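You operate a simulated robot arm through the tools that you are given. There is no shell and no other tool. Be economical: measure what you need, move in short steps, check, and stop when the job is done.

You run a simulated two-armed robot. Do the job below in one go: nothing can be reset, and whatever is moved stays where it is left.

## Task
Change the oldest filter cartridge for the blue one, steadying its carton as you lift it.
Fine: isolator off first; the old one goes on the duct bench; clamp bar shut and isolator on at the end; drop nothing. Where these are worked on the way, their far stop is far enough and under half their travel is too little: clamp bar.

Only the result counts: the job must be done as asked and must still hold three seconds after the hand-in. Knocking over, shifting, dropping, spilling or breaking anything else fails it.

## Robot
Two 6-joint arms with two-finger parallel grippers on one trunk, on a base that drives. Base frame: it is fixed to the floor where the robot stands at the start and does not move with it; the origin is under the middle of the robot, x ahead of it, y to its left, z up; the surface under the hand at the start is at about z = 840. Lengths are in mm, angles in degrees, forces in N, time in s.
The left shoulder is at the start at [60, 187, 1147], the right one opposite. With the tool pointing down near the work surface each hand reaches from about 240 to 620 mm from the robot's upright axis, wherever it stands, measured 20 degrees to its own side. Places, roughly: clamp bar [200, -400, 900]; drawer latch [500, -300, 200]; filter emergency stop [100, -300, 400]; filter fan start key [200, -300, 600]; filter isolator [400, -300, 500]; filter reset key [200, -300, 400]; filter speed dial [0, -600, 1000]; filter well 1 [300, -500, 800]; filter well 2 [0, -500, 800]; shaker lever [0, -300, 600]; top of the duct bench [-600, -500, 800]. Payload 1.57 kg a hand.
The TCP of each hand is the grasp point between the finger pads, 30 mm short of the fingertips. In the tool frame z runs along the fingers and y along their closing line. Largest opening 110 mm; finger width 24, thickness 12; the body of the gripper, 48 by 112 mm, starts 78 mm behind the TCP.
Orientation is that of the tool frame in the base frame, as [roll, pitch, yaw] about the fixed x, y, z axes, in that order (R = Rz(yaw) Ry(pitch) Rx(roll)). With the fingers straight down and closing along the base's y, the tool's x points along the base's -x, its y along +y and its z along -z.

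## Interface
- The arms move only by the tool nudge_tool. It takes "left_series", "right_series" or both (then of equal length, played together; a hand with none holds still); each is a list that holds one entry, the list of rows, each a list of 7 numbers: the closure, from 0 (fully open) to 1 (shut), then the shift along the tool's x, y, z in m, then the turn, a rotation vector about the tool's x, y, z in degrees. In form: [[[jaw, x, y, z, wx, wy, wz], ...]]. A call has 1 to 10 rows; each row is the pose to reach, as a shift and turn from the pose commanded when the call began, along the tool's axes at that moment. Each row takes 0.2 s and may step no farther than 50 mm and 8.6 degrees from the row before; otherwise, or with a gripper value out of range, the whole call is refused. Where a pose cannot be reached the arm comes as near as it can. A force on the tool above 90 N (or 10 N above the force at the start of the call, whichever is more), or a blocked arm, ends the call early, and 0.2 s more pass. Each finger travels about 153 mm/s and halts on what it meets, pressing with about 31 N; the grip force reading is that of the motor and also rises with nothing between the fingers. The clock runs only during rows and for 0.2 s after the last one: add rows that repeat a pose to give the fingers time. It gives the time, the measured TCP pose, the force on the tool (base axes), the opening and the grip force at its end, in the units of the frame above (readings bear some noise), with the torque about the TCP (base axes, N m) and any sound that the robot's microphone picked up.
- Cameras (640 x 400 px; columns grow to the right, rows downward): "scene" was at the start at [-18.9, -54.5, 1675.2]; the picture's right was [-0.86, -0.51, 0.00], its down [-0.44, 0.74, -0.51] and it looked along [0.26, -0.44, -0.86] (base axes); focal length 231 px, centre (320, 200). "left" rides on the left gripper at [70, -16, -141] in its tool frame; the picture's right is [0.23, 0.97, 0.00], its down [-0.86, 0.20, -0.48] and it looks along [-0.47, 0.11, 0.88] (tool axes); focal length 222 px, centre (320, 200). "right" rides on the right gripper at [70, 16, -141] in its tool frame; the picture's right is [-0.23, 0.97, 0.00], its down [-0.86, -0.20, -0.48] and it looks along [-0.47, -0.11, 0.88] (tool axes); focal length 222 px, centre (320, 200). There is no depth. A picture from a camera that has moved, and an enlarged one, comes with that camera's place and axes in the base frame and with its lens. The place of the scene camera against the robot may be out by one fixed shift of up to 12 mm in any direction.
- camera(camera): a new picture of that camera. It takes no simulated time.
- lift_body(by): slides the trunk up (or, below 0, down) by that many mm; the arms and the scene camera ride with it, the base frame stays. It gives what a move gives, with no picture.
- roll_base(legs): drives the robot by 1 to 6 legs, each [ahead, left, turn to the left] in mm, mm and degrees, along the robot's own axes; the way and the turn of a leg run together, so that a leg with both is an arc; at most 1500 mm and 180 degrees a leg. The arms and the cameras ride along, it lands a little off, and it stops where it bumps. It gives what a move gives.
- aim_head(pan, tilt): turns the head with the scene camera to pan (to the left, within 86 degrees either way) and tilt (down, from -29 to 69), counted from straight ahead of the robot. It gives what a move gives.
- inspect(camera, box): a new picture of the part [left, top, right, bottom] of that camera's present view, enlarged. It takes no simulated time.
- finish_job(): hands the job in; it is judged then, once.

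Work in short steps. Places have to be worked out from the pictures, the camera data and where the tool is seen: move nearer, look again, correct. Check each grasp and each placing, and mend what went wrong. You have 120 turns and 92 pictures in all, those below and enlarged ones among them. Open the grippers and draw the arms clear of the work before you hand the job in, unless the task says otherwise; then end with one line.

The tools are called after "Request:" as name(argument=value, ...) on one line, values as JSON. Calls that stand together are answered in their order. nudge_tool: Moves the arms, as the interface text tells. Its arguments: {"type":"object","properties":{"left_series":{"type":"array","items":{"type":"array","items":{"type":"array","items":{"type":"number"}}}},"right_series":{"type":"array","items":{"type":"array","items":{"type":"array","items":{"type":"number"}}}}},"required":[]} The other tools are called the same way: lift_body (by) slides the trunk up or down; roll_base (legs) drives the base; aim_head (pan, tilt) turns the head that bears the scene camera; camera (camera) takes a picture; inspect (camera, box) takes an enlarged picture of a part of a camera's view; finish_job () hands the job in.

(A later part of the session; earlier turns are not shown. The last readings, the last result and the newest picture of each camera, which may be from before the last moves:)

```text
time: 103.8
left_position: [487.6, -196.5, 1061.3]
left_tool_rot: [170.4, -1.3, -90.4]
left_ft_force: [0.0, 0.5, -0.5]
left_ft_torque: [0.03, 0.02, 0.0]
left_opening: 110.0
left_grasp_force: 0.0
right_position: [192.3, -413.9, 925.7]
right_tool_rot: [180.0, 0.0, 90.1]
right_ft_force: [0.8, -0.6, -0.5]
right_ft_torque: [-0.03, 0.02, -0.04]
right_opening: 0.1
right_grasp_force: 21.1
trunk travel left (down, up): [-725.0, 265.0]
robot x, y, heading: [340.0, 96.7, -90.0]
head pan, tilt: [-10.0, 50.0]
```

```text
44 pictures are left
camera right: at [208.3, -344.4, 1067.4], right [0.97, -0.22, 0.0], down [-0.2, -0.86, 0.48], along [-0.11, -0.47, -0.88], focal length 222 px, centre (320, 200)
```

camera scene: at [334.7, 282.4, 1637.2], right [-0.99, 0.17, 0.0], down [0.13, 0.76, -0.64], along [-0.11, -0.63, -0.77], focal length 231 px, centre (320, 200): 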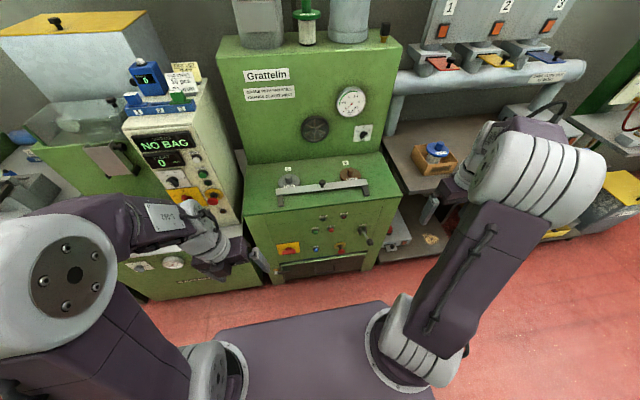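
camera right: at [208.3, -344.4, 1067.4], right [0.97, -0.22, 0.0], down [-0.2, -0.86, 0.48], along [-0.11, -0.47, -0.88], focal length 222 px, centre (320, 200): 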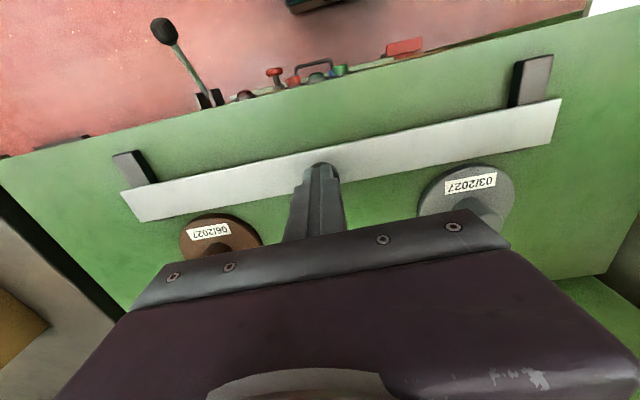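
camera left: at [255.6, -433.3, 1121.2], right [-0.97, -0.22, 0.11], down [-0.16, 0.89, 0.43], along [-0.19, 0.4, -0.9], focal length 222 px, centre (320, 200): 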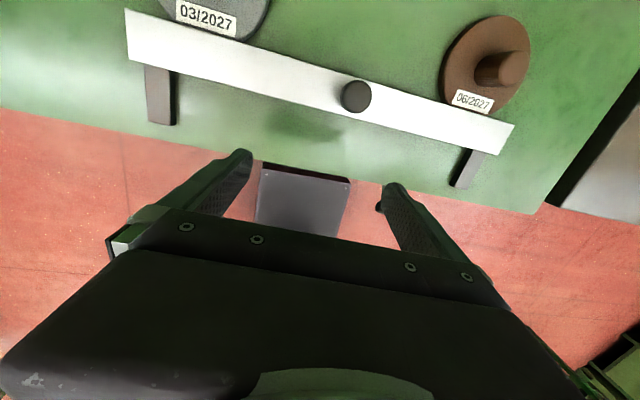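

It slipped again, but the bar has moved: the lids' labels are now clear of it. It stays where left. I open and look at where the knob is.

Request:
nudge_tool(right_series=[[[0.5, 0, 0, -0.01, 0, 0, 0], [0.3, 0, 0, -0.02, 0, 0, 0], [0.3, 0, 0, -0.02, 0, 0, 0]]])

Request:
camera(camera="right")

Request:
inspect(camera="scene", box=[240, 130, 420, 240])

```text
time: 104.6
left_position: [488.1, -196.6, 1060.3]
left_tool_rot: [170.4, -1.3, -90.4]
left_ft_force: [0.6, 0.9, 0.9]
left_ft_torque: [-0.02, 0.02, 0.01]
left_opening: 110.1
left_grasp_force: 0.0
right_position: [193.3, -413.0, 945.3]
right_tool_rot: [-180.0, -0.1, 90.2]
right_ft_force: [0.0, 0.0, 0.8]
right_ft_torque: [-0.02, -0.02, -0.02]
right_opening: 77.1
right_grasp_force: 0.0
trunk travel left (down, up): [-725.0, 265.0]
robot x, y, heading: [340.8, 99.0, -89.5]
head pan, tilt: [-10.0, 50.0]
```

```text
43 pictures are left
camera right: at [208.5, -343.7, 1087.6], right [0.97, -0.22, 0.0], down [-0.2, -0.86, 0.48], along [-0.11, -0.47, -0.88], focal length 222 px, centre (320, 200)
```

right: 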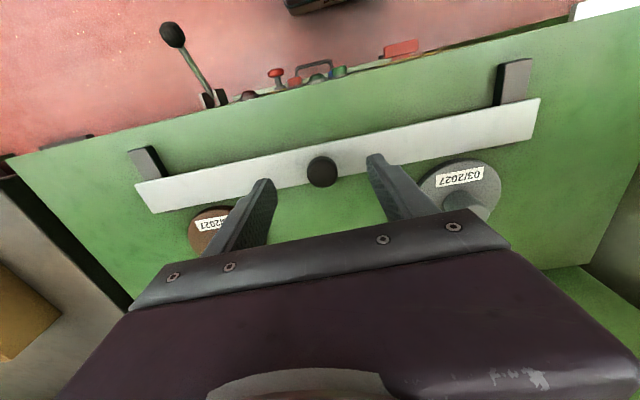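

```text
3.56 times, centred on (330, 185) of scene
camera zoom: at [335.8, 82.7, 1637.3], right [-0.99, 0.17, 0.0], down [0.13, 0.75, -0.64], along [-0.11, -0.63, -0.77], focal length 821 px, centre (284, 253)
```

zoom: 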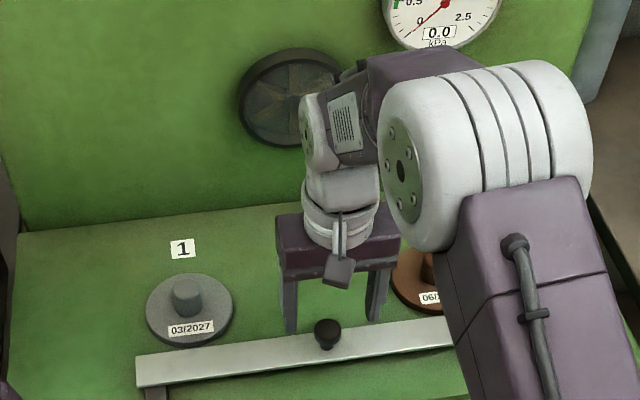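

The bar is part-way up and the knob is now about [192, -419, 892]. I grip again and then will rotate the tool rigidly with the bar about the hinge so the pads don't peel off.

Request:
nudge_tool(right_series=[[[0.5, -0.005, -0.001, 0.02, 0, 0, 0], [0.5, -0.005, -0.001, 0.039, 0, 0, 0], [0.5, -0.005, -0.001, 0.039, 0, 0, 0], [1, -0.005, -0.001, 0.039, 0, 0, 0], [1, -0.005, -0.001, 0.039, 0, 0, 0], [1, -0.005, -0.001, 0.039, 0, 0, 0]]])

Request:
camera(camera="right")

```text
time: 106.0
left_position: [489.5, -196.0, 1060.8]
left_tool_rot: [170.3, -1.3, -90.3]
left_ft_force: [-0.2, 0.0, -0.6]
left_ft_torque: [0.01, -0.03, 0.0]
left_opening: 110.1
left_grasp_force: 0.0
right_position: [192.7, -419.6, 908.1]
right_tool_rot: [-179.9, -0.1, 90.2]
right_ft_force: [7.8, 2.6, -4.3]
right_ft_torque: [-0.52, -0.31, 0.11]
right_opening: 29.4
right_grasp_force: 39.2
trunk travel left (down, up): [-725.0, 265.0]
robot x, y, heading: [344.5, 95.7, -89.8]
head pan, tilt: [-10.0, 50.0]
```

```text
41 pictures are left
camera right: at [208.9, -349.0, 1049.0], right [0.97, -0.22, 0.0], down [-0.2, -0.86, 0.48], along [-0.11, -0.47, -0.88], focal length 222 px, centre (320, 200)
```

right: 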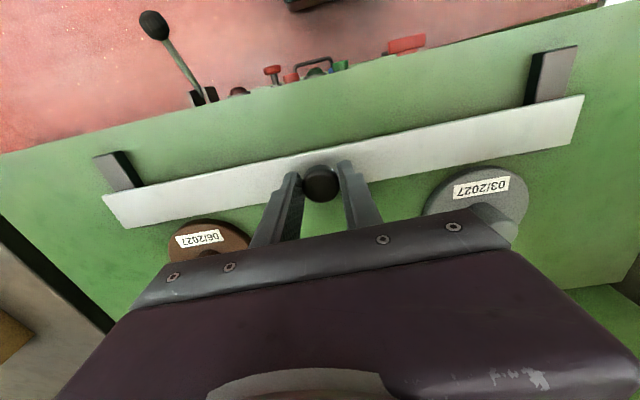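

The knob is held (29.4 mm). I rotate the tool rigidly about the hinge line by 24° and check.

Request:
nudge_tool(right_series=[[[1, 0.0036, 0, -0.0033, 0, -4, 0], [1, 0.0072, 0, -0.0063, 0, -8, 0], [1, 0.011, 0, -0.009, 0, -12, 0], [1, 0.0151, 0, -0.0116, 0, -16, 0], [1, 0.0194, 0, -0.0138, 0, -20, 0], [1, 0.0237, 0, -0.0158, 0, -24, 0], [1, 0.0237, 0, -0.0158, 0, -24, 0]]])

Request:
camera(camera="right")

```text
time: 107.6
left_position: [490.3, -196.4, 1061.0]
left_tool_rot: [170.4, -1.3, -90.4]
left_ft_force: [0.3, 0.5, 0.6]
left_ft_torque: [0.0, 0.03, 0.03]
left_opening: 109.9
left_grasp_force: 0.1
right_position: [192.4, -394.3, 924.0]
right_tool_rot: [-179.9, 24.1, 90.1]
right_ft_force: [-1.3, -0.2, 0.7]
right_ft_torque: [0.01, 0.0, -0.03]
right_opening: 0.0
right_grasp_force: 20.5
right hand out of reach, approached as far as the arm can: row 5, 6
trunk travel left (down, up): [-725.0, 265.0]
robot x, y, heading: [342.2, 91.7, -89.9]
head pan, tilt: [-10.0, 50.0]
```

```text
40 pictures are left
camera right: at [208.6, -272.9, 1024.2], right [0.97, -0.2, 0.09], down [-0.2, -0.59, 0.79], along [-0.11, -0.78, -0.61], focal length 222 px, centre (320, 200)
```

right: 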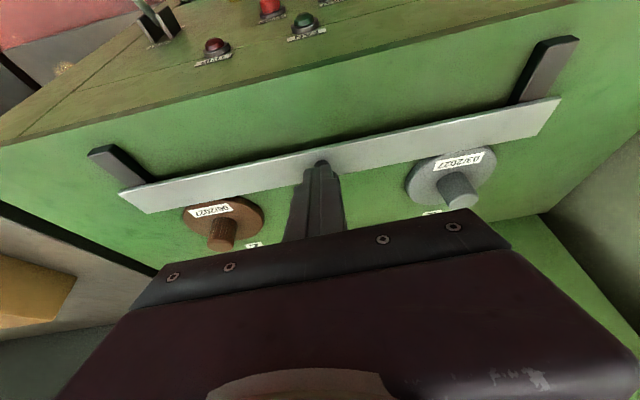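

It slipped again. I draw the right hand up and check how far the bar has come.

Request:
nudge_tool(right_series=[[[0.5, 0, 0, -0.03, 0, 0, 0], [0.3, 0, 0, -0.06, 0, 0, 0], [0.3, 0, 0, -0.09, 0, 0, 0], [0.3, 0, 0, -0.09, 0, 0, 0]]])

Request:
camera(camera="right")

Request:
inspect(camera="scene", box=[240, 150, 400, 250])

```text
time: 108.6
left_position: [488.2, -196.5, 1061.1]
left_tool_rot: [170.4, -1.3, -90.4]
left_ft_force: [-0.1, 0.3, 1.3]
left_ft_torque: [0.01, 0.0, -0.01]
left_opening: 109.9
left_grasp_force: 0.2
right_position: [193.4, -358.7, 1005.4]
right_tool_rot: [179.9, 24.0, 90.1]
right_ft_force: [-0.3, -0.3, 0.0]
right_ft_torque: [-0.01, -0.03, 0.01]
right_opening: 77.1
right_grasp_force: 0.0
right hand out of reach, approached as far as the arm can: row 3
trunk travel left (down, up): [-725.0, 265.0]
robot x, y, heading: [343.2, 93.6, -89.7]
head pan, tilt: [-10.0, 50.0]
```

```text
39 pictures are left
camera right: at [207.6, -236.7, 1106.2], right [0.97, -0.2, 0.09], down [-0.2, -0.59, 0.78], along [-0.11, -0.78, -0.61], focal length 222 px, centre (320, 200)
```

right: 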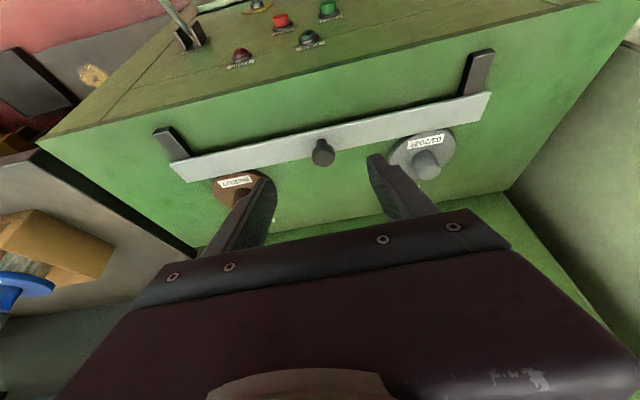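

```text
4.00 times, centred on (320, 200) of scene
camera zoom: at [336.0, 82.9, 1637.3], right [-0.99, 0.17, 0.0], down [0.13, 0.75, -0.64], along [-0.11, -0.63, -0.77], focal length 924 px, centre (320, 200)
```

zoom: 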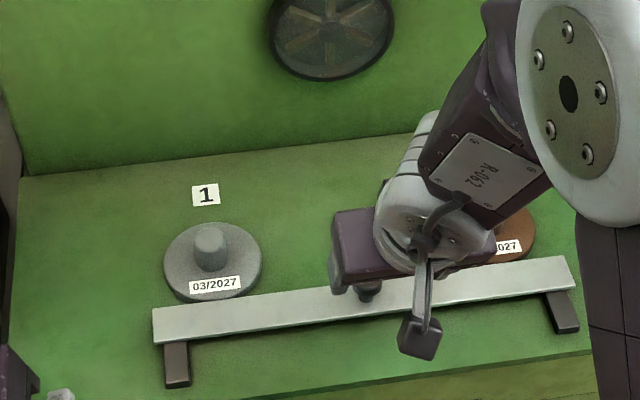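

Comparing views: the rails' front ends stayed at y≈-368 while the knob moved from y≈-444 to -420 with hardly any rise, so the bar slides forward on the dark rails rather than hinging. I straighten the tool, grip again and pull straight toward the robot.

Request:
nudge_tool(right_series=[[[0.3, -0.01, 0, 0.0, 0, 6, 0], [0.3, -0.02, 0, 0, 0, 12, 0], [0.3, -0.03, 0, 0, 0, 18, 0], [0.3, -0.04, 0, 0, 0, 24, 0], [0.3, -0.04, 0, 0, 0, 24, 0]]])

```text
time: 109.8
left_position: [487.9, -197.0, 1060.7]
left_tool_rot: [170.5, -1.2, -90.4]
left_ft_force: [1.2, -0.4, -0.1]
left_ft_torque: [0.02, -0.01, -0.02]
left_opening: 109.8
left_grasp_force: 0.1
right_position: [197.2, -350.9, 976.1]
right_tool_rot: [-173.4, 6.7, 90.3]
right_ft_force: [0.0, -1.0, 0.0]
right_ft_torque: [0.0, -0.01, -0.01]
right_opening: 76.9
right_grasp_force: 0.0
right hand out of reach, approached as far as the arm can: row 1, 2, 3, 4, 5
trunk travel left (down, up): [-725.0, 265.0]
robot x, y, heading: [345.6, 96.0, -89.8]
head pan, tilt: [-10.0, 50.0]
```

Slightly off; I bring the right hand back to vertical over the knob at z≈950.

Request:
nudge_tool(right_series=[[[0.3, -0.02, 0, 0.008, -2, 2, 0], [0.3, -0.04, 0, 0.016, -4, 4, 0], [0.3, -0.063, 0, 0.024, -6.6, 6.7, 0], [0.3, -0.063, 0, 0.026, -6.6, 6.7, 0]]])

```text
time: 110.8
left_position: [488.6, -196.4, 1062.7]
left_tool_rot: [170.3, -1.2, -90.4]
left_ft_force: [0.0, 0.4, -0.5]
left_ft_torque: [-0.02, 0.0, 0.01]
left_opening: 110.0
left_grasp_force: 0.0
right_position: [195.9, -363.6, 940.7]
right_tool_rot: [-173.4, 5.5, 90.2]
right_ft_force: [0.0, 0.8, 0.4]
right_ft_torque: [0.01, -0.02, 0.0]
right_opening: 77.1
right_grasp_force: 0.1
right hand out of reach, approached as far as the arm can: row 1, 2, 3, 4
trunk travel left (down, up): [-725.0, 265.0]
robot x, y, heading: [344.8, 97.2, -89.9]
head pan, tilt: [-10.0, 50.0]
```

The right wrist has passed through its straight position and got caught the same way. I raise the hand and try unwinding it by leaning the tool sideways, then bringing it back upright.

Request:
nudge_tool(right_series=[[[0.3, 0, 0, -0.03, 8, 0, 0], [0.3, 0, 0, -0.06, 16, 0, 0], [0.3, 0, 0, -0.08, 24, 0, 0], [0.3, 0, 0, -0.08, 32, 0, 0], [0.3, 0, 0, -0.08, 32, 0, 0]]])

```text
time: 112.0
left_position: [487.5, -196.6, 1060.7]
left_tool_rot: [170.4, -1.3, -90.4]
left_ft_force: [-0.3, -1.4, 1.0]
left_ft_torque: [-0.01, -0.02, 0.02]
left_opening: 110.3
left_grasp_force: 0.0
right_position: [169.6, -328.8, 987.5]
right_tool_rot: [-141.5, 5.6, 90.4]
right_ft_force: [-0.3, 0.5, 0.4]
right_ft_torque: [0.01, -0.01, 0.02]
right_opening: 77.1
right_grasp_force: 0.0
right hand out of reach, approached as far as the arm can: row 3, 4, 5
trunk travel left (down, up): [-725.0, 265.0]
robot x, y, heading: [343.7, 95.5, -89.9]
head pan, tilt: [-10.0, 50.0]
```

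The limit looks like an over-folded arm close to the body. I back the base off 180 mm, then stretch the hand forward and level it, to bring the arm back to an open configuration.

Request:
roll_base(legs=[[-180, 0, 0]])

Request:
nudge_tool(right_series=[[[0.3, -0.03, 0, -0.01, -7, 1, 0], [0.3, -0.06, 0, -0.02, -14, 2, 0], [0.3, -0.09, 0, -0.03, -21, 3, 0], [0.3, -0.12, 0, -0.04, -28, 4, 0], [0.3, -0.15, 0, -0.04, -35, 5, 0], [0.3, -0.17, 0, -0.04, -38, 5.6, 0], [0.3, -0.17, 0, -0.04, -38, 5.6, 0]]])

```text
time: 113.5
left_position: [487.6, -15.6, 1060.8]
left_tool_rot: [170.4, -1.2, -90.5]
left_ft_force: [1.1, -0.3, -0.1]
left_ft_torque: [0.02, 0.05, -0.03]
left_opening: 110.2
left_grasp_force: 0.1
right_position: [168.9, -149.3, 985.9]
right_tool_rot: [-141.7, 5.5, 90.3]
right_ft_force: [0.3, -0.6, -0.1]
right_ft_torque: [-0.01, 0.0, -0.02]
right_opening: 76.9
right_grasp_force: 0.1
trunk travel left (down, up): [-725.0, 265.0]
robot x, y, heading: [340.9, 276.0, -89.8]
head pan, tilt: [-10.0, 50.0]
```

```text
time: 115.1
left_position: [487.9, -16.5, 1060.2]
left_tool_rot: [170.4, -1.3, -90.4]
left_ft_force: [0.6, -0.1, -0.4]
left_ft_torque: [0.01, 0.04, 0.01]
left_opening: 110.1
left_grasp_force: 0.1
right_position: [188.6, -260.6, 1002.2]
right_tool_rot: [-167.4, 4.3, 89.0]
right_ft_force: [0.9, 0.3, -1.1]
right_ft_torque: [-0.02, 0.01, 0.0]
right_opening: 76.8
right_grasp_force: 0.1
right hand out of reach, approached as far as the arm can: row 3, 4, 5, 6, 7
trunk travel left (down, up): [-725.0, 265.0]
robot x, y, heading: [343.1, 276.4, -90.0]
head pan, tilt: [-10.0, 50.0]
```

The wrist's sideways lean stops at a joint limit on one side, so I unwind it the other way round: tilt outward, across to the other lean, then back to vertical.

Request:
nudge_tool(right_series=[[[0.3, 0, 0, 0, 4, -6, 0], [0.3, 0, 0, 0, 8, -13, 0], [0.3, 0, 0, 0, 8, -21, 0], [0.3, 0, 0, 0, 6, -29, 0], [0.3, 0, 0, 0, 1, -35, 0], [0.3, 0, 0, 0, -6, -39, 0], [0.3, 0, 0, 0, -14, -41, 0], [0.3, 0, 0, 0, -22, -40, 0], [0.3, 0, 0, 0, -30, -38, 0], [0.3, 0, 0, 0, -37, -34, 0]]])

```text
time: 117.3
left_position: [486.5, -15.2, 1061.3]
left_tool_rot: [170.4, -1.3, -90.5]
left_ft_force: [0.5, -0.2, -0.7]
left_ft_torque: [-0.02, -0.01, -0.01]
left_opening: 109.8
left_grasp_force: 0.0
right_position: [187.3, -261.6, 1002.8]
right_tool_rot: [152.7, 37.4, 84.4]
right_ft_force: [0.0, 0.1, -0.3]
right_ft_torque: [-0.04, -0.02, 0.02]
right_opening: 77.0
right_grasp_force: 0.2
trunk travel left (down, up): [-725.0, 265.0]
robot x, y, heading: [345.2, 278.4, -89.9]
head pan, tilt: [-10.0, 50.0]
```

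Fully reachable. Now I bring the tilt back in while leaning to that side, then upright.

Request:
nudge_tool(right_series=[[[0.3, 0, 0, 0, 0, 8, 0], [0.3, 0, 0, 0, 0, 16, 0], [0.3, 0, 0, 0, 0, 24, 0], [0.3, 0, 0, 0, 1, 32, 0], [0.3, 0, 0, 0, 5, 37, 0], [0.3, 0, 0, 0, 13, 37, 0], [0.3, 0, 0, 0, 20, 37, 0], [0.3, 0, 0, 0, 27, 37, 0], [0.3, 0, 0, 0, 27, 37, 0]]])

```text
time: 119.3
left_position: [488.2, -14.5, 1061.3]
left_tool_rot: [170.4, -1.4, -90.6]
left_ft_force: [0.5, -0.2, -0.4]
left_ft_torque: [0.0, 0.0, 0.02]
left_opening: 109.6
left_grasp_force: 0.1
right_position: [189.9, -251.2, 997.4]
right_tool_rot: [167.7, 3.6, 96.4]
right_ft_force: [0.2, -0.9, -0.2]
right_ft_torque: [0.0, 0.03, 0.01]
right_opening: 76.9
right_grasp_force: 0.0
right hand out of reach, approached as far as the arm can: row 5, 6, 7, 8, 9
trunk travel left (down, up): [-725.0, 265.0]
robot x, y, heading: [340.9, 273.7, -90.1]
head pan, tilt: [-10.0, 50.0]
```

The lean is now on the opposite side, so the arm is simply on a poor branch. I take the right hand back to its original posture relative to the robot, which was fully reachable, to see whether it settles.

Request:
nudge_tool(right_series=[[[0.3, 0.024, -0.025, -0.021, 1.4, 0.4, 0.7], [0.3, 0.047, -0.049, -0.041, 2.8, 0.8, 1.4], [0.3, 0.071, -0.073, -0.062, 4.2, 1.2, 2.1], [0.3, 0.094, -0.097, -0.082, 5.6, 1.6, 2.8], [0.3, 0.118, -0.122, -0.103, 7, 2, 3.5], [0.3, 0.141, -0.146, -0.123, 8.4, 2.4, 4.2], [0.3, 0.165, -0.17, -0.144, 9.8, 2.8, 4.9], [0.3, 0.188, -0.195, -0.164, 11.2, 3.2, 5.6], [0.3, 0.212, -0.219, -0.185, 12.3, 3.6, 6], [0.3, 0.212, -0.219, -0.185, 12.3, 3.6, 6]]])

```text
time: 121.5
left_position: [485.9, -14.7, 1061.7]
left_tool_rot: [170.4, -1.4, -90.5]
left_ft_force: [0.2, 0.4, -0.5]
left_ft_torque: [-0.02, -0.01, -0.01]
left_opening: 110.0
left_grasp_force: 0.0
right_position: [-70.9, -48.0, 1072.6]
right_tool_rot: [174.6, 10.5, 90.3]
right_ft_force: [-0.4, 1.0, -0.4]
right_ft_torque: [0.0, -0.03, -0.03]
right_opening: 76.9
right_grasp_force: 0.1
right hand out of reach, approached as far as the arm can: row 1, 2, 3, 4, 5, 6, 7, 8, 9, 10
trunk travel left (down, up): [-725.0, 265.0]
robot x, y, heading: [342.3, 277.3, -90.0]
head pan, tilt: [-10.0, 50.0]
```

This branch seems to allow only outward bends. I circle decisively: lean to one side, then tilt the fingers well inward toward the robot, then return to vertical from that side.

Request:
nudge_tool(right_series=[[[0.3, 0, 0, 0, -8, 0, 0], [0.3, 0, 0, 0, -16, 2, 0], [0.3, 0, 0, 0, -23, 6, 0], [0.3, 0, 0, 0, -28, 12, 0], [0.3, 0, 0, 0, -30, 20, 0], [0.3, 0, 0, 0, -30, 28, 0], [0.3, 0, 0, 0, -27, 35, 0], [0.3, 0, 0, 0, -21, 41, 0], [0.3, 0, 0, 0, -14, 45, 0], [0.3, 0, 0, 0, -6, 47, 0]]])

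```text
time: 123.7
left_position: [488.5, -14.1, 1061.0]
left_tool_rot: [170.3, -1.4, -90.5]
left_ft_force: [0.1, -0.4, 0.0]
left_ft_torque: [0.01, 0.03, 0.01]
left_opening: 110.1
left_grasp_force: 0.0
right_position: [201.3, 1.0, 940.6]
right_tool_rot: [161.2, -32.5, 97.8]
right_ft_force: [-0.4, 0.3, -0.5]
right_ft_torque: [0.01, 0.01, -0.01]
right_opening: 77.3
right_grasp_force: 0.0
right hand out of reach, approached as far as the arm can: row 2, 3, 4, 5, 6, 7, 8, 9, 10
trunk travel left (down, up): [-725.0, 265.0]
robot x, y, heading: [339.7, 277.2, -90.1]
head pan, tilt: [-10.0, 50.0]
```

It followed to an inward tilt. Now I return to vertical from this side while moving outward a little.

Request:
nudge_tool(right_series=[[[0.3, 0, 0, 0, 5, -6, 2], [0.3, 0, 0, 0, 10, -12, 4], [0.3, 0, 0, 0, 15, -18, 6], [0.3, 0, 0, 0, 18, -25, 7], [0.3, 0, 0, 0, 19, -32, 8], [0.3, 0, 0, 0, 19, -32, 8]]])

Request:
camera(camera="scene")

```text
time: 125.1
left_position: [487.7, -14.9, 1061.0]
left_tool_rot: [170.3, -1.4, -90.5]
left_ft_force: [-0.1, -1.5, 0.2]
left_ft_torque: [-0.04, 0.03, 0.02]
left_opening: 110.2
left_grasp_force: 0.1
right_position: [174.4, -5.2, 921.2]
right_tool_rot: [-176.8, 0.8, 86.5]
right_ft_force: [0.4, 0.2, 0.3]
right_ft_torque: [-0.01, 0.0, 0.0]
right_opening: 77.0
right_grasp_force: 0.1
right hand out of reach, approached as far as the arm can: row 1, 2, 3, 4, 5, 6
trunk travel left (down, up): [-725.0, 265.0]
robot x, y, heading: [342.1, 277.4, -89.9]
head pan, tilt: [-10.0, 50.0]
```

```text
37 pictures are left
camera scene: at [335.8, 263.9, 1637.3], right [-0.99, 0.17, 0.0], down [0.13, 0.75, -0.64], along [-0.11, -0.63, -0.77], focal length 231 px, centre (320, 200)
```

scene: 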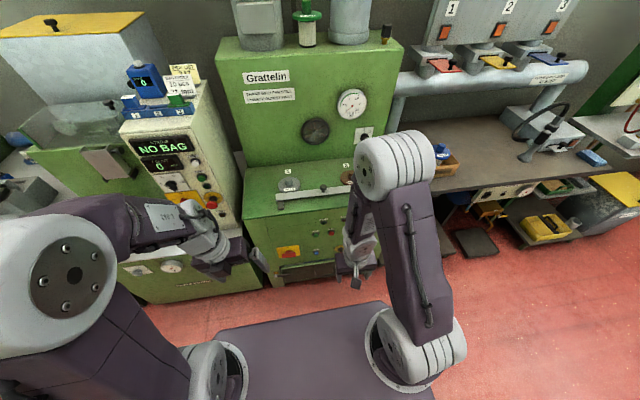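

Nearly vertical now, but folded close in. I stretch it outward and up while keeping it vertical.

Request:
nudge_tool(right_series=[[[0.3, -0.04, 0, -0.015, -1, 0.8, -1], [0.3, -0.08, 0, -0.03, -2, 0.8, -2], [0.3, -0.12, 0, -0.045, -3.2, 0.8, -3.5], [0.3, -0.16, 0, -0.06, -3.2, 0.8, -3.5], [0.3, -0.2, 0, -0.075, -3.2, 0.8, -3.5], [0.3, -0.24, 0, -0.09, -3.2, 0.8, -3.5], [0.3, -0.24, 0, -0.09, -3.2, 0.8, -3.5]]])

```text
time: 126.7
left_position: [486.8, -15.5, 1062.4]
left_tool_rot: [170.4, -1.4, -90.5]
left_ft_force: [-1.0, 0.2, -1.1]
left_ft_torque: [-0.02, 0.0, 0.0]
left_opening: 110.0
left_grasp_force: 0.1
right_position: [165.5, -244.6, 1015.3]
right_tool_rot: [179.9, -0.2, 89.8]
right_ft_force: [-0.9, 0.0, -0.5]
right_ft_torque: [-0.01, 0.03, 0.0]
right_opening: 76.8
right_grasp_force: 0.1
right hand out of reach, approached as far as the arm can: row 1
trunk travel left (down, up): [-725.0, 265.0]
robot x, y, heading: [342.5, 275.6, -90.0]
head pan, tilt: [-10.0, 50.0]
```

The right arm is restored: vertical and fully reachable. I drive back in and line up over the knob.

Request:
roll_base(legs=[[180, 0, 0]])

Request:
nudge_tool(right_series=[[[0.3, 0, 0.015, 0.03, 0, 0, 0], [0.3, 0.003, 0.027, 0.06, 0, 0, 0], [0.3, 0.003, 0.027, 0.07, 0, 0, 0], [0.3, 0.003, 0.027, 0.07, 0, 0, 0]]])

Request:
camera(camera="right")

```text
time: 128.2
left_position: [487.9, -192.2, 1061.7]
left_tool_rot: [170.3, -1.3, -90.4]
left_ft_force: [-0.8, -0.7, -0.5]
left_ft_torque: [0.0, 0.04, 0.03]
left_opening: 110.1
left_grasp_force: 0.0
right_position: [165.5, -422.7, 1014.4]
right_tool_rot: [179.9, 0.1, 89.7]
right_ft_force: [-0.9, -0.3, 0.4]
right_ft_torque: [0.01, 0.03, 0.01]
right_opening: 77.0
right_grasp_force: 0.1
trunk travel left (down, up): [-725.0, 265.0]
robot x, y, heading: [340.4, 98.3, -90.1]
head pan, tilt: [-10.0, 50.0]
```

```text
time: 129.2
left_position: [487.3, -194.3, 1060.9]
left_tool_rot: [170.4, -1.2, -90.6]
left_ft_force: [0.1, -0.6, -0.1]
left_ft_torque: [0.02, 0.01, 0.0]
left_opening: 110.1
left_grasp_force: 0.0
right_position: [192.5, -421.3, 943.1]
right_tool_rot: [179.9, 0.0, 89.7]
right_ft_force: [-0.5, 0.1, -0.4]
right_ft_torque: [0.02, 0.01, 0.01]
right_opening: 76.9
right_grasp_force: 0.2
trunk travel left (down, up): [-725.0, 265.0]
robot x, y, heading: [341.2, 99.7, -90.2]
head pan, tilt: [-10.0, 50.0]
```

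```text
36 pictures are left
camera right: at [207.6, -350.6, 1083.8], right [0.97, -0.23, 0.0], down [-0.2, -0.85, 0.48], along [-0.11, -0.47, -0.88], focal length 222 px, centre (320, 200)
```

right: 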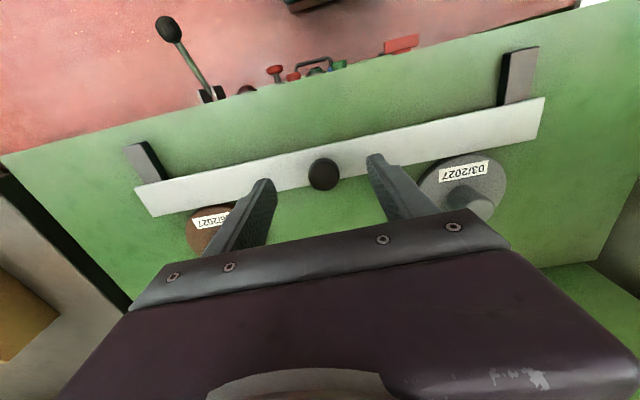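

By this view the knob is around y≈-430 if still at z≈882. I grip there, deeper, and pull straight toward +y in small steps watching the force.

Request:
nudge_tool(right_series=[[[0.5, -0.008, 0.002, 0.02, 0, 0, 0], [0.5, -0.008, 0.002, 0.044, 0, 0, 0], [0.5, -0.008, 0.002, 0.046, 0, 0, 0], [1, -0.008, 0.002, 0.046, 0, 0, 0], [1, -0.008, 0.002, 0.046, 0, 0, 0], [1, -0.008, 0.002, 0.046, 0, 0, 0], [1, -0.004, 0.002, 0.046, 0, 0, 0], [1, 0, 0.002, 0.046, 0, 0, 0], [1, 0, 0.002, 0.046, 0, 0, 0]]])

```text
time: 131.2
left_position: [486.0, -194.8, 1061.5]
left_tool_rot: [170.4, -1.3, -90.5]
left_ft_force: [-0.7, 0.4, -0.5]
left_ft_torque: [-0.01, -0.03, -0.02]
left_opening: 109.7
left_grasp_force: 0.0
right_position: [192.9, -422.6, 897.7]
right_tool_rot: [179.9, -0.1, 89.7]
right_ft_force: [-3.1, -0.7, -5.1]
right_ft_torque: [-0.87, 0.03, -0.04]
right_opening: 29.4
right_grasp_force: 38.8
trunk travel left (down, up): [-725.0, 265.0]
robot x, y, heading: [344.4, 96.7, -90.1]
head pan, tilt: [-10.0, 50.0]
```

It moves with almost no lateral force. I continue 20 mm toward +y.

Request:
nudge_tool(right_series=[[[1, 0.005, 0, 0, 0, 0, 0], [1, 0.01, 0, 0, 0, 0, 0], [1, 0.015, 0, 0, 0, 0, 0], [1, 0.02, 0, 0, 0, 0, 0], [1, 0.02, 0, 0, 0, 0, 0]]])

Request:
camera(camera="right")

```text
time: 132.4
left_position: [486.2, -194.8, 1061.1]
left_tool_rot: [170.3, -1.3, -90.5]
left_ft_force: [-0.7, 0.3, 0.1]
left_ft_torque: [0.0, 0.0, -0.02]
left_opening: 110.0
left_grasp_force: 0.0
right_position: [192.7, -400.9, 896.8]
right_tool_rot: [179.9, -0.1, 89.7]
right_ft_force: [-3.3, -1.0, -2.6]
right_ft_torque: [-0.35, 0.1, -0.01]
right_opening: 29.3
right_grasp_force: 39.4
trunk travel left (down, up): [-725.0, 265.0]
robot x, y, heading: [342.3, 102.5, -90.3]
head pan, tilt: [-10.0, 50.0]
```

```text
35 pictures are left
camera right: at [209.5, -331.5, 1038.1], right [0.97, -0.23, 0.0], down [-0.2, -0.85, 0.48], along [-0.11, -0.46, -0.88], focal length 222 px, centre (320, 200)
```

right: 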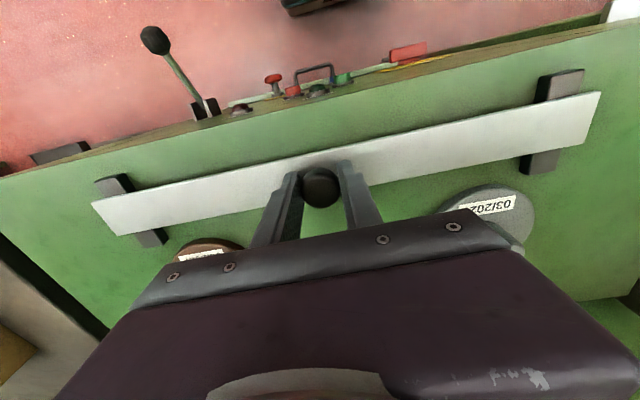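

Confirmed: the bar slides on its rails. I pull on until the far stop.

Request:
nudge_tool(right_series=[[[1, 0.006, 0, 0, 0, 0, 0], [1, 0.012, 0, 0, 0, 0, 0], [1, 0.018, 0, 0, 0, 0, 0], [1, 0.024, 0, 0, 0, 0, 0], [1, 0.03, 0, 0, 0, 0, 0], [1, 0.034, 0, 0, 0, 0, 0], [1, 0.034, 0, 0, 0, 0, 0]]])

Request:
camera(camera="right")

```text
time: 134.0
left_position: [486.8, -194.8, 1061.1]
left_tool_rot: [170.3, -1.2, -90.5]
left_ft_force: [0.1, -0.6, 0.2]
left_ft_torque: [0.0, -0.01, -0.05]
left_opening: 109.9
left_grasp_force: 0.1
right_position: [194.9, -368.2, 897.0]
right_tool_rot: [180.0, -0.2, 89.6]
right_ft_force: [-0.5, 0.1, -0.4]
right_ft_torque: [0.01, 0.01, 0.02]
right_opening: 0.0
right_grasp_force: 21.4
trunk travel left (down, up): [-725.0, 265.0]
robot x, y, heading: [343.9, 95.9, -89.8]
head pan, tilt: [-10.0, 50.0]
```

```text
34 pictures are left
camera right: at [210.3, -297.9, 1037.6], right [0.97, -0.23, 0.0], down [-0.2, -0.86, 0.47], along [-0.11, -0.46, -0.88], focal length 222 px, centre (320, 200)
```

right: 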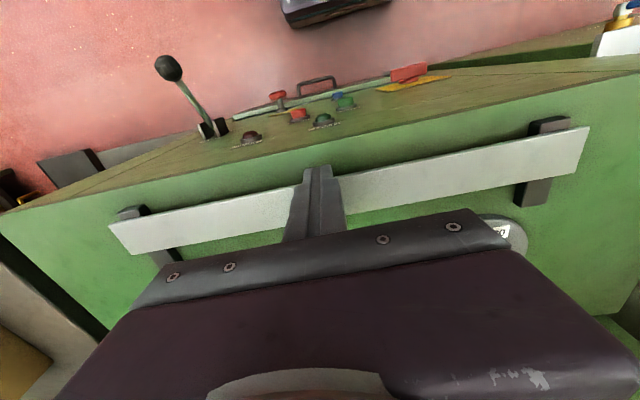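

The knob slipped, likely at the stop. I lift, go behind the knob and look before nudging it the rest of the way.

Request:
nudge_tool(right_series=[[[1, 0, 0, -0.04, 0, 0, 0], [1, -0.03, 0, -0.05, 0, 0, 0], [1, -0.065, 0, -0.05, 0, 0, 0], [1, -0.065, 0, -0.05, 0, 0, 0]]])

Request:
camera(camera="right")

```text
time: 135.0
left_position: [486.2, -193.0, 1061.2]
left_tool_rot: [170.4, -1.5, -90.5]
left_ft_force: [0.4, -0.5, -0.3]
left_ft_torque: [-0.03, 0.04, 0.02]
left_opening: 110.0
left_grasp_force: 0.0
right_position: [192.5, -432.2, 947.6]
right_tool_rot: [179.9, -0.1, 89.8]
right_ft_force: [-0.2, 0.4, -0.6]
right_ft_torque: [-0.04, 0.0, 0.02]
right_opening: 0.2
right_grasp_force: 21.2
trunk travel left (down, up): [-725.0, 265.0]
robot x, y, heading: [343.2, 94.3, -90.0]
head pan, tilt: [-10.0, 50.0]
```

```text
33 pictures are left
camera right: at [208.7, -361.6, 1088.3], right [0.97, -0.23, 0.0], down [-0.2, -0.85, 0.48], along [-0.11, -0.47, -0.88], focal length 222 px, centre (320, 200)
```

right: 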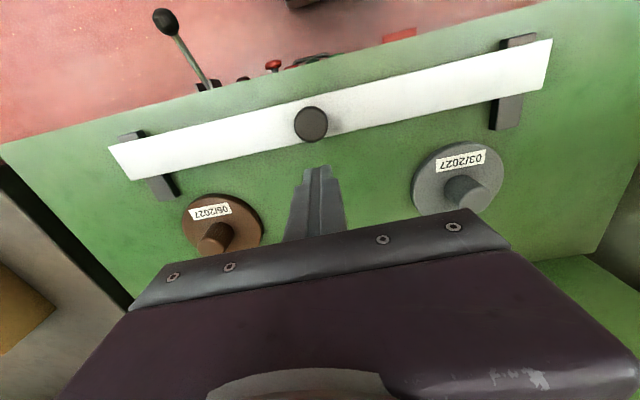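

The bar clears both lids; the knob is at y≈-396. I push it gently from behind with closed fingers to make sure it is at its far stop.

Request:
nudge_tool(right_series=[[[1, 0, 0, 0.04, 0, 0, 0], [1, 0.006, 0, 0.045, 0, 0, 0], [1, 0.012, 0, 0.045, 0, 0, 0], [1, 0.018, 0, 0.045, 0, 0, 0], [1, 0.022, 0, 0.045, 0, 0, 0], [1, 0.026, 0, 0.045, 0, 0, 0]]])

```text
time: 136.4
left_position: [486.3, -199.9, 1060.0]
left_tool_rot: [170.4, -0.9, -90.5]
left_ft_force: [-0.1, 0.3, 0.1]
left_ft_torque: [-0.04, 0.03, -0.01]
left_opening: 110.0
left_grasp_force: 0.1
right_position: [194.1, -419.3, 902.0]
right_tool_rot: [179.9, 1.1, 89.8]
right_ft_force: [-6.4, -45.7, 14.6]
right_ft_torque: [-0.81, 0.38, 0.12]
right_opening: 0.0
right_grasp_force: 21.1
trunk travel left (down, up): [-725.0, 265.0]
robot x, y, heading: [341.2, 98.0, -90.0]
head pan, tilt: [-10.0, 50.0]
```

Resisted with 46 N: the bar is at its far stop. The grey cartridge's boss is near [321, -483, 902]; I lift the hand, open it, shift the base slightly nearer/left and go above the boss.

Request:
nudge_tool(right_series=[[[1, -0.015, 0, 0, 0, 0, 0], [1, -0.03, 0, -0.04, 0, 0, 0], [0.5, -0.05, 0.04, -0.08, 0, 0, 0], [0, -0.06, 0.08, -0.11, 0, 0, 0], [0, -0.06, 0.08, -0.11, 0, 0, 0]]])

Request:
roll_base(legs=[[40, 50, 0]])

Request:
camera(camera="right")

```text
refused: row 3 steps farther than a row can; nothing moved
```

```text
time: 137.4
left_position: [535.3, -231.3, 1061.4]
left_tool_rot: [170.5, -1.4, -90.6]
left_ft_force: [1.1, 0.7, -0.1]
left_ft_torque: [-0.04, 0.0, -0.03]
left_opening: 110.3
left_grasp_force: 0.0
right_position: [243.5, -443.5, 902.4]
right_tool_rot: [179.8, 0.0, 89.8]
right_ft_force: [-0.2, 0.6, -0.3]
right_ft_torque: [-0.03, -0.01, -0.02]
right_opening: 0.0
right_grasp_force: 21.7
trunk travel left (down, up): [-725.0, 265.0]
robot x, y, heading: [392.6, 61.0, -90.2]
head pan, tilt: [-10.0, 50.0]
```

```text
32 pictures are left
camera right: at [258.2, -373.4, 1043.7], right [0.97, -0.23, 0.0], down [-0.21, -0.85, 0.48], along [-0.11, -0.47, -0.88], focal length 222 px, centre (320, 200)
```

right: 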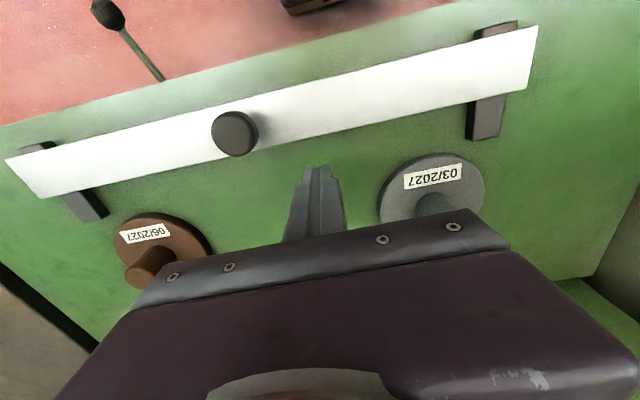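

The arm move was refused yet the base moved; luckily nothing was touched (bar and lids unchanged). Now I raise the hand, open, and go over the grey boss.

Request:
nudge_tool(right_series=[[[1, 0, 0, -0.045, 0, 0, 0], [0.5, 0, 0, -0.09, 0, 0, 0], [0, -0.013, 0.026, -0.1, 0, 0, 0], [0, -0.026, 0.052, -0.1, 0, 0, 0], [0, -0.04, 0.078, -0.1, 0, 0, 0], [0, -0.04, 0.078, -0.1, 0, 0, 0]]])

Request:
camera(camera="right")

```text
time: 138.8
left_position: [535.7, -233.7, 1061.2]
left_tool_rot: [170.4, -1.3, -90.5]
left_ft_force: [0.4, 0.1, 0.6]
left_ft_torque: [0.0, 0.01, 0.03]
left_opening: 110.0
left_grasp_force: 0.1
right_position: [320.6, -485.6, 1001.4]
right_tool_rot: [180.0, -0.3, 89.7]
right_ft_force: [-0.3, 0.1, -0.2]
right_ft_torque: [-0.01, -0.01, -0.01]
right_opening: 110.1
right_grasp_force: 0.1
trunk travel left (down, up): [-725.0, 265.0]
robot x, y, heading: [388.1, 59.0, -90.0]
head pan, tilt: [-10.0, 50.0]
```

```text
31 pictures are left
camera right: at [336.8, -416.0, 1142.5], right [0.97, -0.23, 0.0], down [-0.2, -0.86, 0.48], along [-0.11, -0.46, -0.88], focal length 222 px, centre (320, 200)
```

right: 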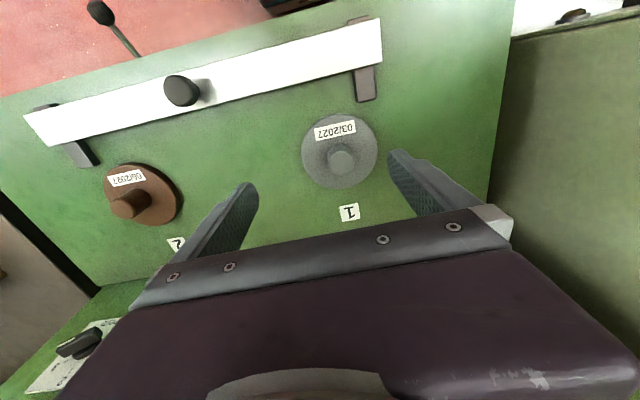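

Refined boss centre ≈ [341, -504], top z≈873. I centre and descend to z 925 to check alignment.

Request:
nudge_tool(right_series=[[[0, -0.017, 0.021, 0, 0, 0, 0], [0, -0.017, 0.021, 0.04, 0, 0, 0], [0, -0.017, 0.021, 0.076, 0, 0, 0], [0, -0.017, 0.021, 0.076, 0, 0, 0]]])

Request:
camera(camera="right")

```text
time: 139.8
left_position: [536.9, -233.9, 1061.7]
left_tool_rot: [170.2, -1.3, -90.6]
left_ft_force: [0.1, 1.0, 0.8]
left_ft_torque: [0.01, 0.02, 0.0]
left_opening: 110.0
left_grasp_force: 0.0
right_position: [344.4, -501.2, 925.4]
right_tool_rot: [179.9, -0.1, 89.7]
right_ft_force: [0.0, 0.8, -0.2]
right_ft_torque: [0.07, 0.0, -0.01]
right_opening: 109.8
right_grasp_force: 0.1
trunk travel left (down, up): [-725.0, 265.0]
robot x, y, heading: [392.4, 54.7, -90.0]
head pan, tilt: [-10.0, 50.0]
```

```text
30 pictures are left
camera right: at [359.5, -432.1, 1066.4], right [0.97, -0.23, 0.0], down [-0.2, -0.86, 0.48], along [-0.11, -0.46, -0.88], focal length 222 px, centre (320, 200)
```

right: 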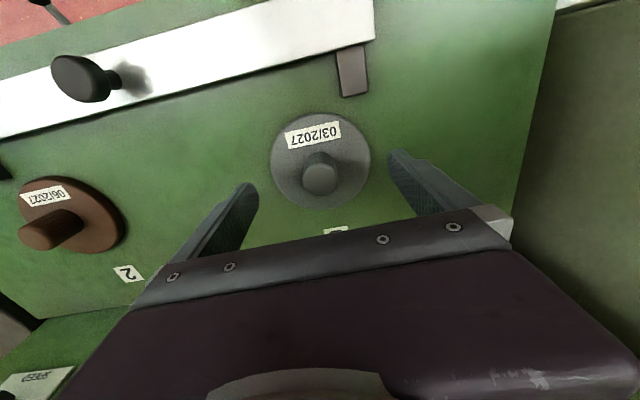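

Size growth suggests boss top z≈893, y≈-504, well centred in x. I shift 3 mm and descend to z 898, then close.

Request:
nudge_tool(right_series=[[[0, -0.003, -0.001, 0.015, 0, 0, 0], [0.3, -0.003, -0.001, 0.027, 0, 0, 0], [0.6, -0.003, -0.001, 0.027, 0, 0, 0], [1, -0.003, -0.001, 0.027, 0, 0, 0], [1, -0.003, -0.001, 0.027, 0, 0, 0], [1, -0.003, -0.001, 0.027, 0, 0, 0]]])

Request:
camera(camera="right")

```text
time: 141.2
left_position: [537.2, -233.8, 1061.6]
left_tool_rot: [170.4, -1.2, -90.6]
left_ft_force: [-0.2, 0.4, -0.5]
left_ft_torque: [0.0, -0.01, 0.0]
left_opening: 109.9
left_grasp_force: 0.1
right_position: [342.0, -504.7, 899.0]
right_tool_rot: [179.8, -0.1, 89.6]
right_ft_force: [0.4, 0.5, 1.0]
right_ft_torque: [-0.08, 0.13, -0.02]
right_opening: 31.7
right_grasp_force: 30.9
trunk travel left (down, up): [-725.0, 265.0]
robot x, y, heading: [391.5, 57.7, -90.0]
head pan, tilt: [-10.0, 50.0]
```

```text
29 pictures are left
camera right: at [357.7, -435.4, 1040.0], right [0.97, -0.23, 0.0], down [-0.2, -0.86, 0.48], along [-0.11, -0.46, -0.88], focal length 222 px, centre (320, 200)
```

right: 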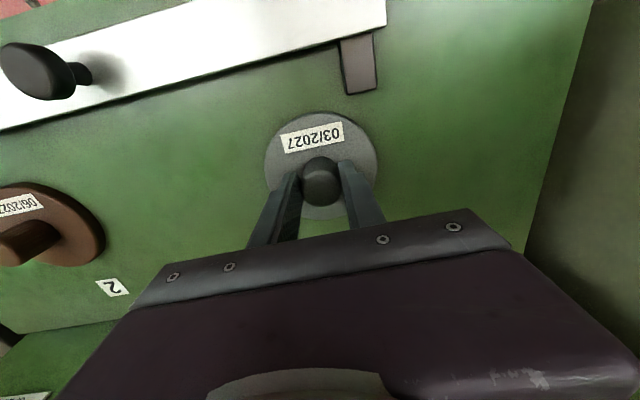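

Good grip on the 32 mm boss. I re-grip 8 mm deeper for security, then lift slowly.

Request:
nudge_tool(right_series=[[[0.5, 0, 0, 0, 0, 0, 0], [0.5, 0, 0, 0.008, 0, 0, 0], [1, 0, 0, 0.008, 0, 0, 0], [1, 0, 0, 0.008, 0, 0, 0], [1, 0, 0, 0.008, 0, 0, 0], [1, 0, 0, -0.01, 0, 0, 0], [1, 0, 0, -0.03, 0, 0, 0], [1, 0, 0, -0.03, 0, 0, 0]]])

Request:
camera(camera="right")

```text
time: 143.0
left_position: [537.1, -234.2, 1060.5]
left_tool_rot: [170.4, -1.3, -90.7]
left_ft_force: [0.6, 0.6, -0.8]
left_ft_torque: [0.0, 0.0, -0.01]
left_opening: 109.9
left_grasp_force: 0.1
right_position: [340.7, -505.8, 928.5]
right_tool_rot: [179.9, -0.1, 89.7]
right_ft_force: [-0.4, 0.3, -3.1]
right_ft_torque: [0.0, -0.05, 0.04]
right_opening: 32.0
right_grasp_force: 31.3
trunk travel left (down, up): [-725.0, 265.0]
robot x, y, heading: [393.2, 61.0, -90.1]
head pan, tilt: [-10.0, 50.0]
```

```text
28 pictures are left
camera right: at [357.3, -436.6, 1069.4], right [0.97, -0.23, 0.0], down [-0.2, -0.86, 0.48], along [-0.11, -0.46, -0.88], focal length 222 px, centre (320, 200)
```

right: 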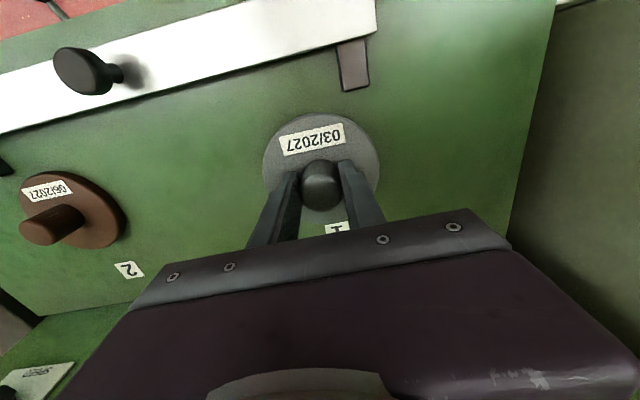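

The old cartridge is out of its seat (3 N, seated TCP z was ≈891). I raise it clear with the trunk and look at it.

Request:
lift_body(by=180)

Request:
camera(camera="scene")

```text
time: 145.0
left_position: [537.4, -234.4, 1240.9]
left_tool_rot: [170.4, -1.3, -90.7]
left_ft_force: [0.0, -0.5, -0.8]
left_ft_torque: [-0.01, -0.03, -0.01]
left_opening: 110.0
left_grasp_force: 0.0
right_position: [342.0, -505.9, 1108.1]
right_tool_rot: [179.9, -0.2, 89.7]
right_ft_force: [-0.7, 0.0, -2.1]
right_ft_torque: [-0.01, 0.01, -0.01]
right_opening: 32.5
right_grasp_force: 31.1
trunk travel left (down, up): [-905.0, 85.0]
robot x, y, heading: [392.3, 60.1, -90.2]
head pan, tilt: [-10.0, 50.0]
```

```text
27 pictures are left
camera scene: at [385.3, 45.0, 1817.2], right [-0.98, 0.17, 0.0], down [0.13, 0.75, -0.64], along [-0.11, -0.63, -0.77], focal length 231 px, centre (320, 200)
```

scene: 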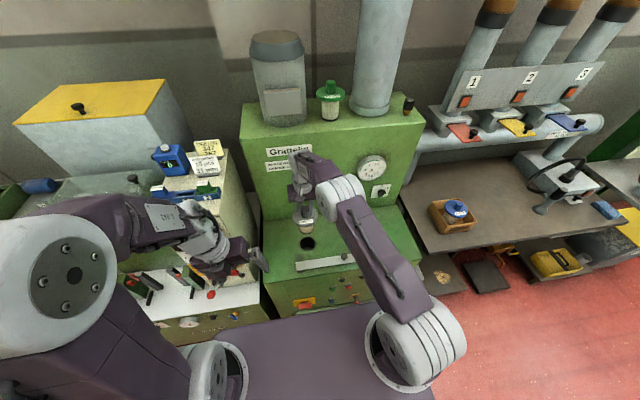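

The old cartridge hangs clear. The bench is free around [-620, -490]; I back off, drive right and come in to the bench.

Request:
roll_base(legs=[[-260, 0, 0], [0, -960, 0], [200, 0, 0]])

Request:
camera(camera="scene")

```text
time: 152.7
left_position: [-431.5, -166.6, 1241.0]
left_tool_rot: [170.3, -1.4, -90.9]
left_ft_force: [-0.1, 0.7, 0.3]
left_ft_torque: [-0.03, -0.01, 0.0]
left_opening: 110.1
left_grasp_force: 0.0
right_position: [-628.4, -438.4, 1111.3]
right_tool_rot: [179.9, -0.1, 89.5]
right_ft_force: [0.1, 0.1, -3.0]
right_ft_torque: [-0.02, -0.02, -0.01]
right_opening: 32.0
right_grasp_force: 30.8
trunk travel left (down, up): [-905.0, 85.0]
robot x, y, heading: [-577.1, 123.3, -90.3]
head pan, tilt: [-10.0, 50.0]
```

```text
26 pictures are left
camera scene: at [-581.7, 115.6, 1817.3], right [-0.98, 0.18, 0.0], down [0.14, 0.75, -0.65], along [-0.12, -0.63, -0.76], focal length 231 px, centre (320, 200)
```

scene: 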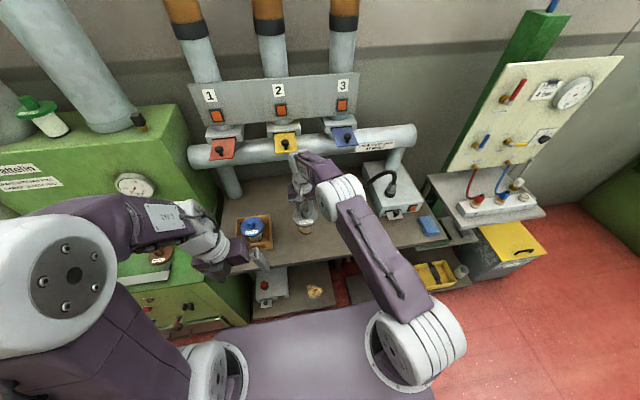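

The cartridge hangs over free bench space. I move it 45 mm further in and lower the trunk 80 mm, then look at the height.

Request:
nudge_tool(right_series=[[[1, -0.025, 0, 0, 0, 0, 0], [1, -0.045, 0, 0, 0, 0, 0], [1, -0.045, 0, 0, 0, 0, 0]]])

Request:
lift_body(by=-70)

Request:
inspect(camera="scene", box=[210, 140, 410, 270])

```text
time: 153.5
left_position: [-432.6, -171.9, 1241.1]
left_tool_rot: [170.4, -1.3, -90.9]
left_ft_force: [0.0, 0.4, 0.7]
left_ft_torque: [-0.01, 0.01, 0.03]
left_opening: 109.8
left_grasp_force: 0.1
right_position: [-635.4, -460.9, 1110.2]
right_tool_rot: [179.8, -0.3, 89.5]
right_ft_force: [0.0, 0.6, -2.3]
right_ft_torque: [0.04, -0.02, 0.01]
right_opening: 32.0
right_grasp_force: 31.3
right hand out of reach, approached as far as the arm can: row 1, 2, 3
trunk travel left (down, up): [-905.0, 85.0]
robot x, y, heading: [-576.5, 123.7, -90.2]
head pan, tilt: [-10.0, 50.0]
```

```text
time: 154.5
left_position: [-431.5, -171.6, 1171.5]
left_tool_rot: [170.4, -1.3, -90.9]
left_ft_force: [0.1, -0.5, 0.3]
left_ft_torque: [-0.02, 0.0, -0.02]
left_opening: 109.8
left_grasp_force: 0.0
right_position: [-634.7, -462.0, 1040.5]
right_tool_rot: [179.9, 0.0, 89.4]
right_ft_force: [0.1, -0.3, -2.7]
right_ft_torque: [-0.02, -0.02, 0.01]
right_opening: 32.0
right_grasp_force: 30.9
trunk travel left (down, up): [-835.0, 155.0]
robot x, y, heading: [-575.7, 124.3, -90.4]
head pan, tilt: [-10.0, 50.0]
```

```text
3.08 times, centred on (310, 205) of scene
camera zoom: at [-582.1, 110.0, 1747.3], right [-0.98, 0.18, 0.0], down [0.14, 0.75, -0.64], along [-0.11, -0.63, -0.77], focal length 710 px, centre (351, 185)
```

zoom: 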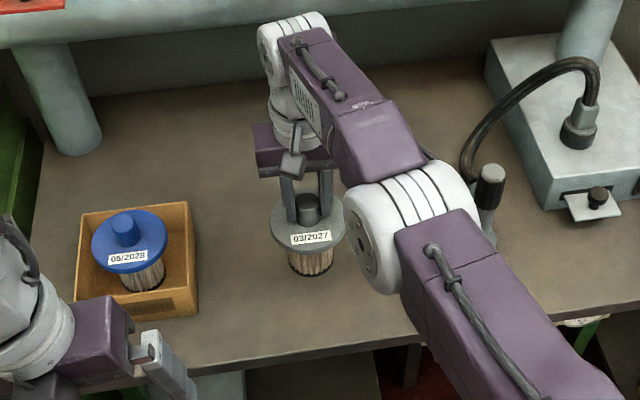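

The spot is good, about 70 mm inside the bench edge. I lower by hand in small steps until it touches.

Request:
nudge_tool(right_series=[[[1, 0, 0, 0.01, 0, 0, 0], [1, 0, 0, 0.02, 0, 0, 0], [1, 0, 0, 0.03, 0, 0, 0], [1, 0, 0, 0.035, 0, 0, 0], [1, 0, 0, 0.035, 0, 0, 0]]])

Request:
inspect(camera="scene", box=[260, 180, 360, 260])

```text
time: 155.7
left_position: [-432.6, -171.0, 1170.6]
left_tool_rot: [170.4, -1.3, -90.8]
left_ft_force: [-0.4, -0.6, -0.6]
left_ft_torque: [0.02, 0.0, 0.0]
left_opening: 110.0
left_grasp_force: 0.1
right_position: [-636.0, -459.0, 1005.1]
right_tool_rot: [179.9, -0.2, 89.4]
right_ft_force: [-0.8, 0.6, -2.2]
right_ft_torque: [0.02, -0.03, 0.0]
right_opening: 32.3
right_grasp_force: 31.1
trunk travel left (down, up): [-835.0, 155.0]
robot x, y, heading: [-574.2, 123.1, -90.3]
head pan, tilt: [-10.0, 50.0]
```

```text
5.00 times, centred on (310, 220) of scene
camera zoom: at [-582.1, 109.5, 1747.3], right [-0.98, 0.18, 0.0], down [0.14, 0.75, -0.64], along [-0.11, -0.63, -0.77], focal length 1154 px, centre (370, 100)
```

zoom: 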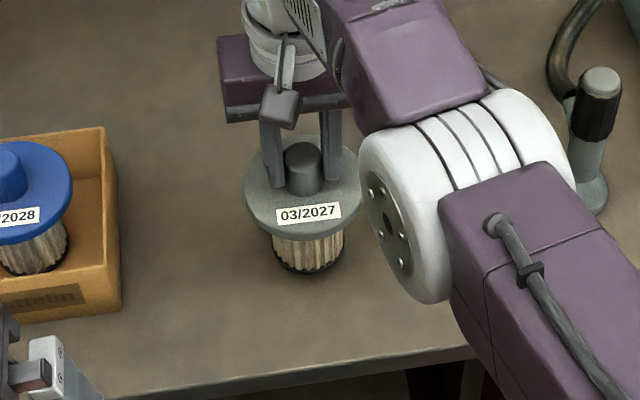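

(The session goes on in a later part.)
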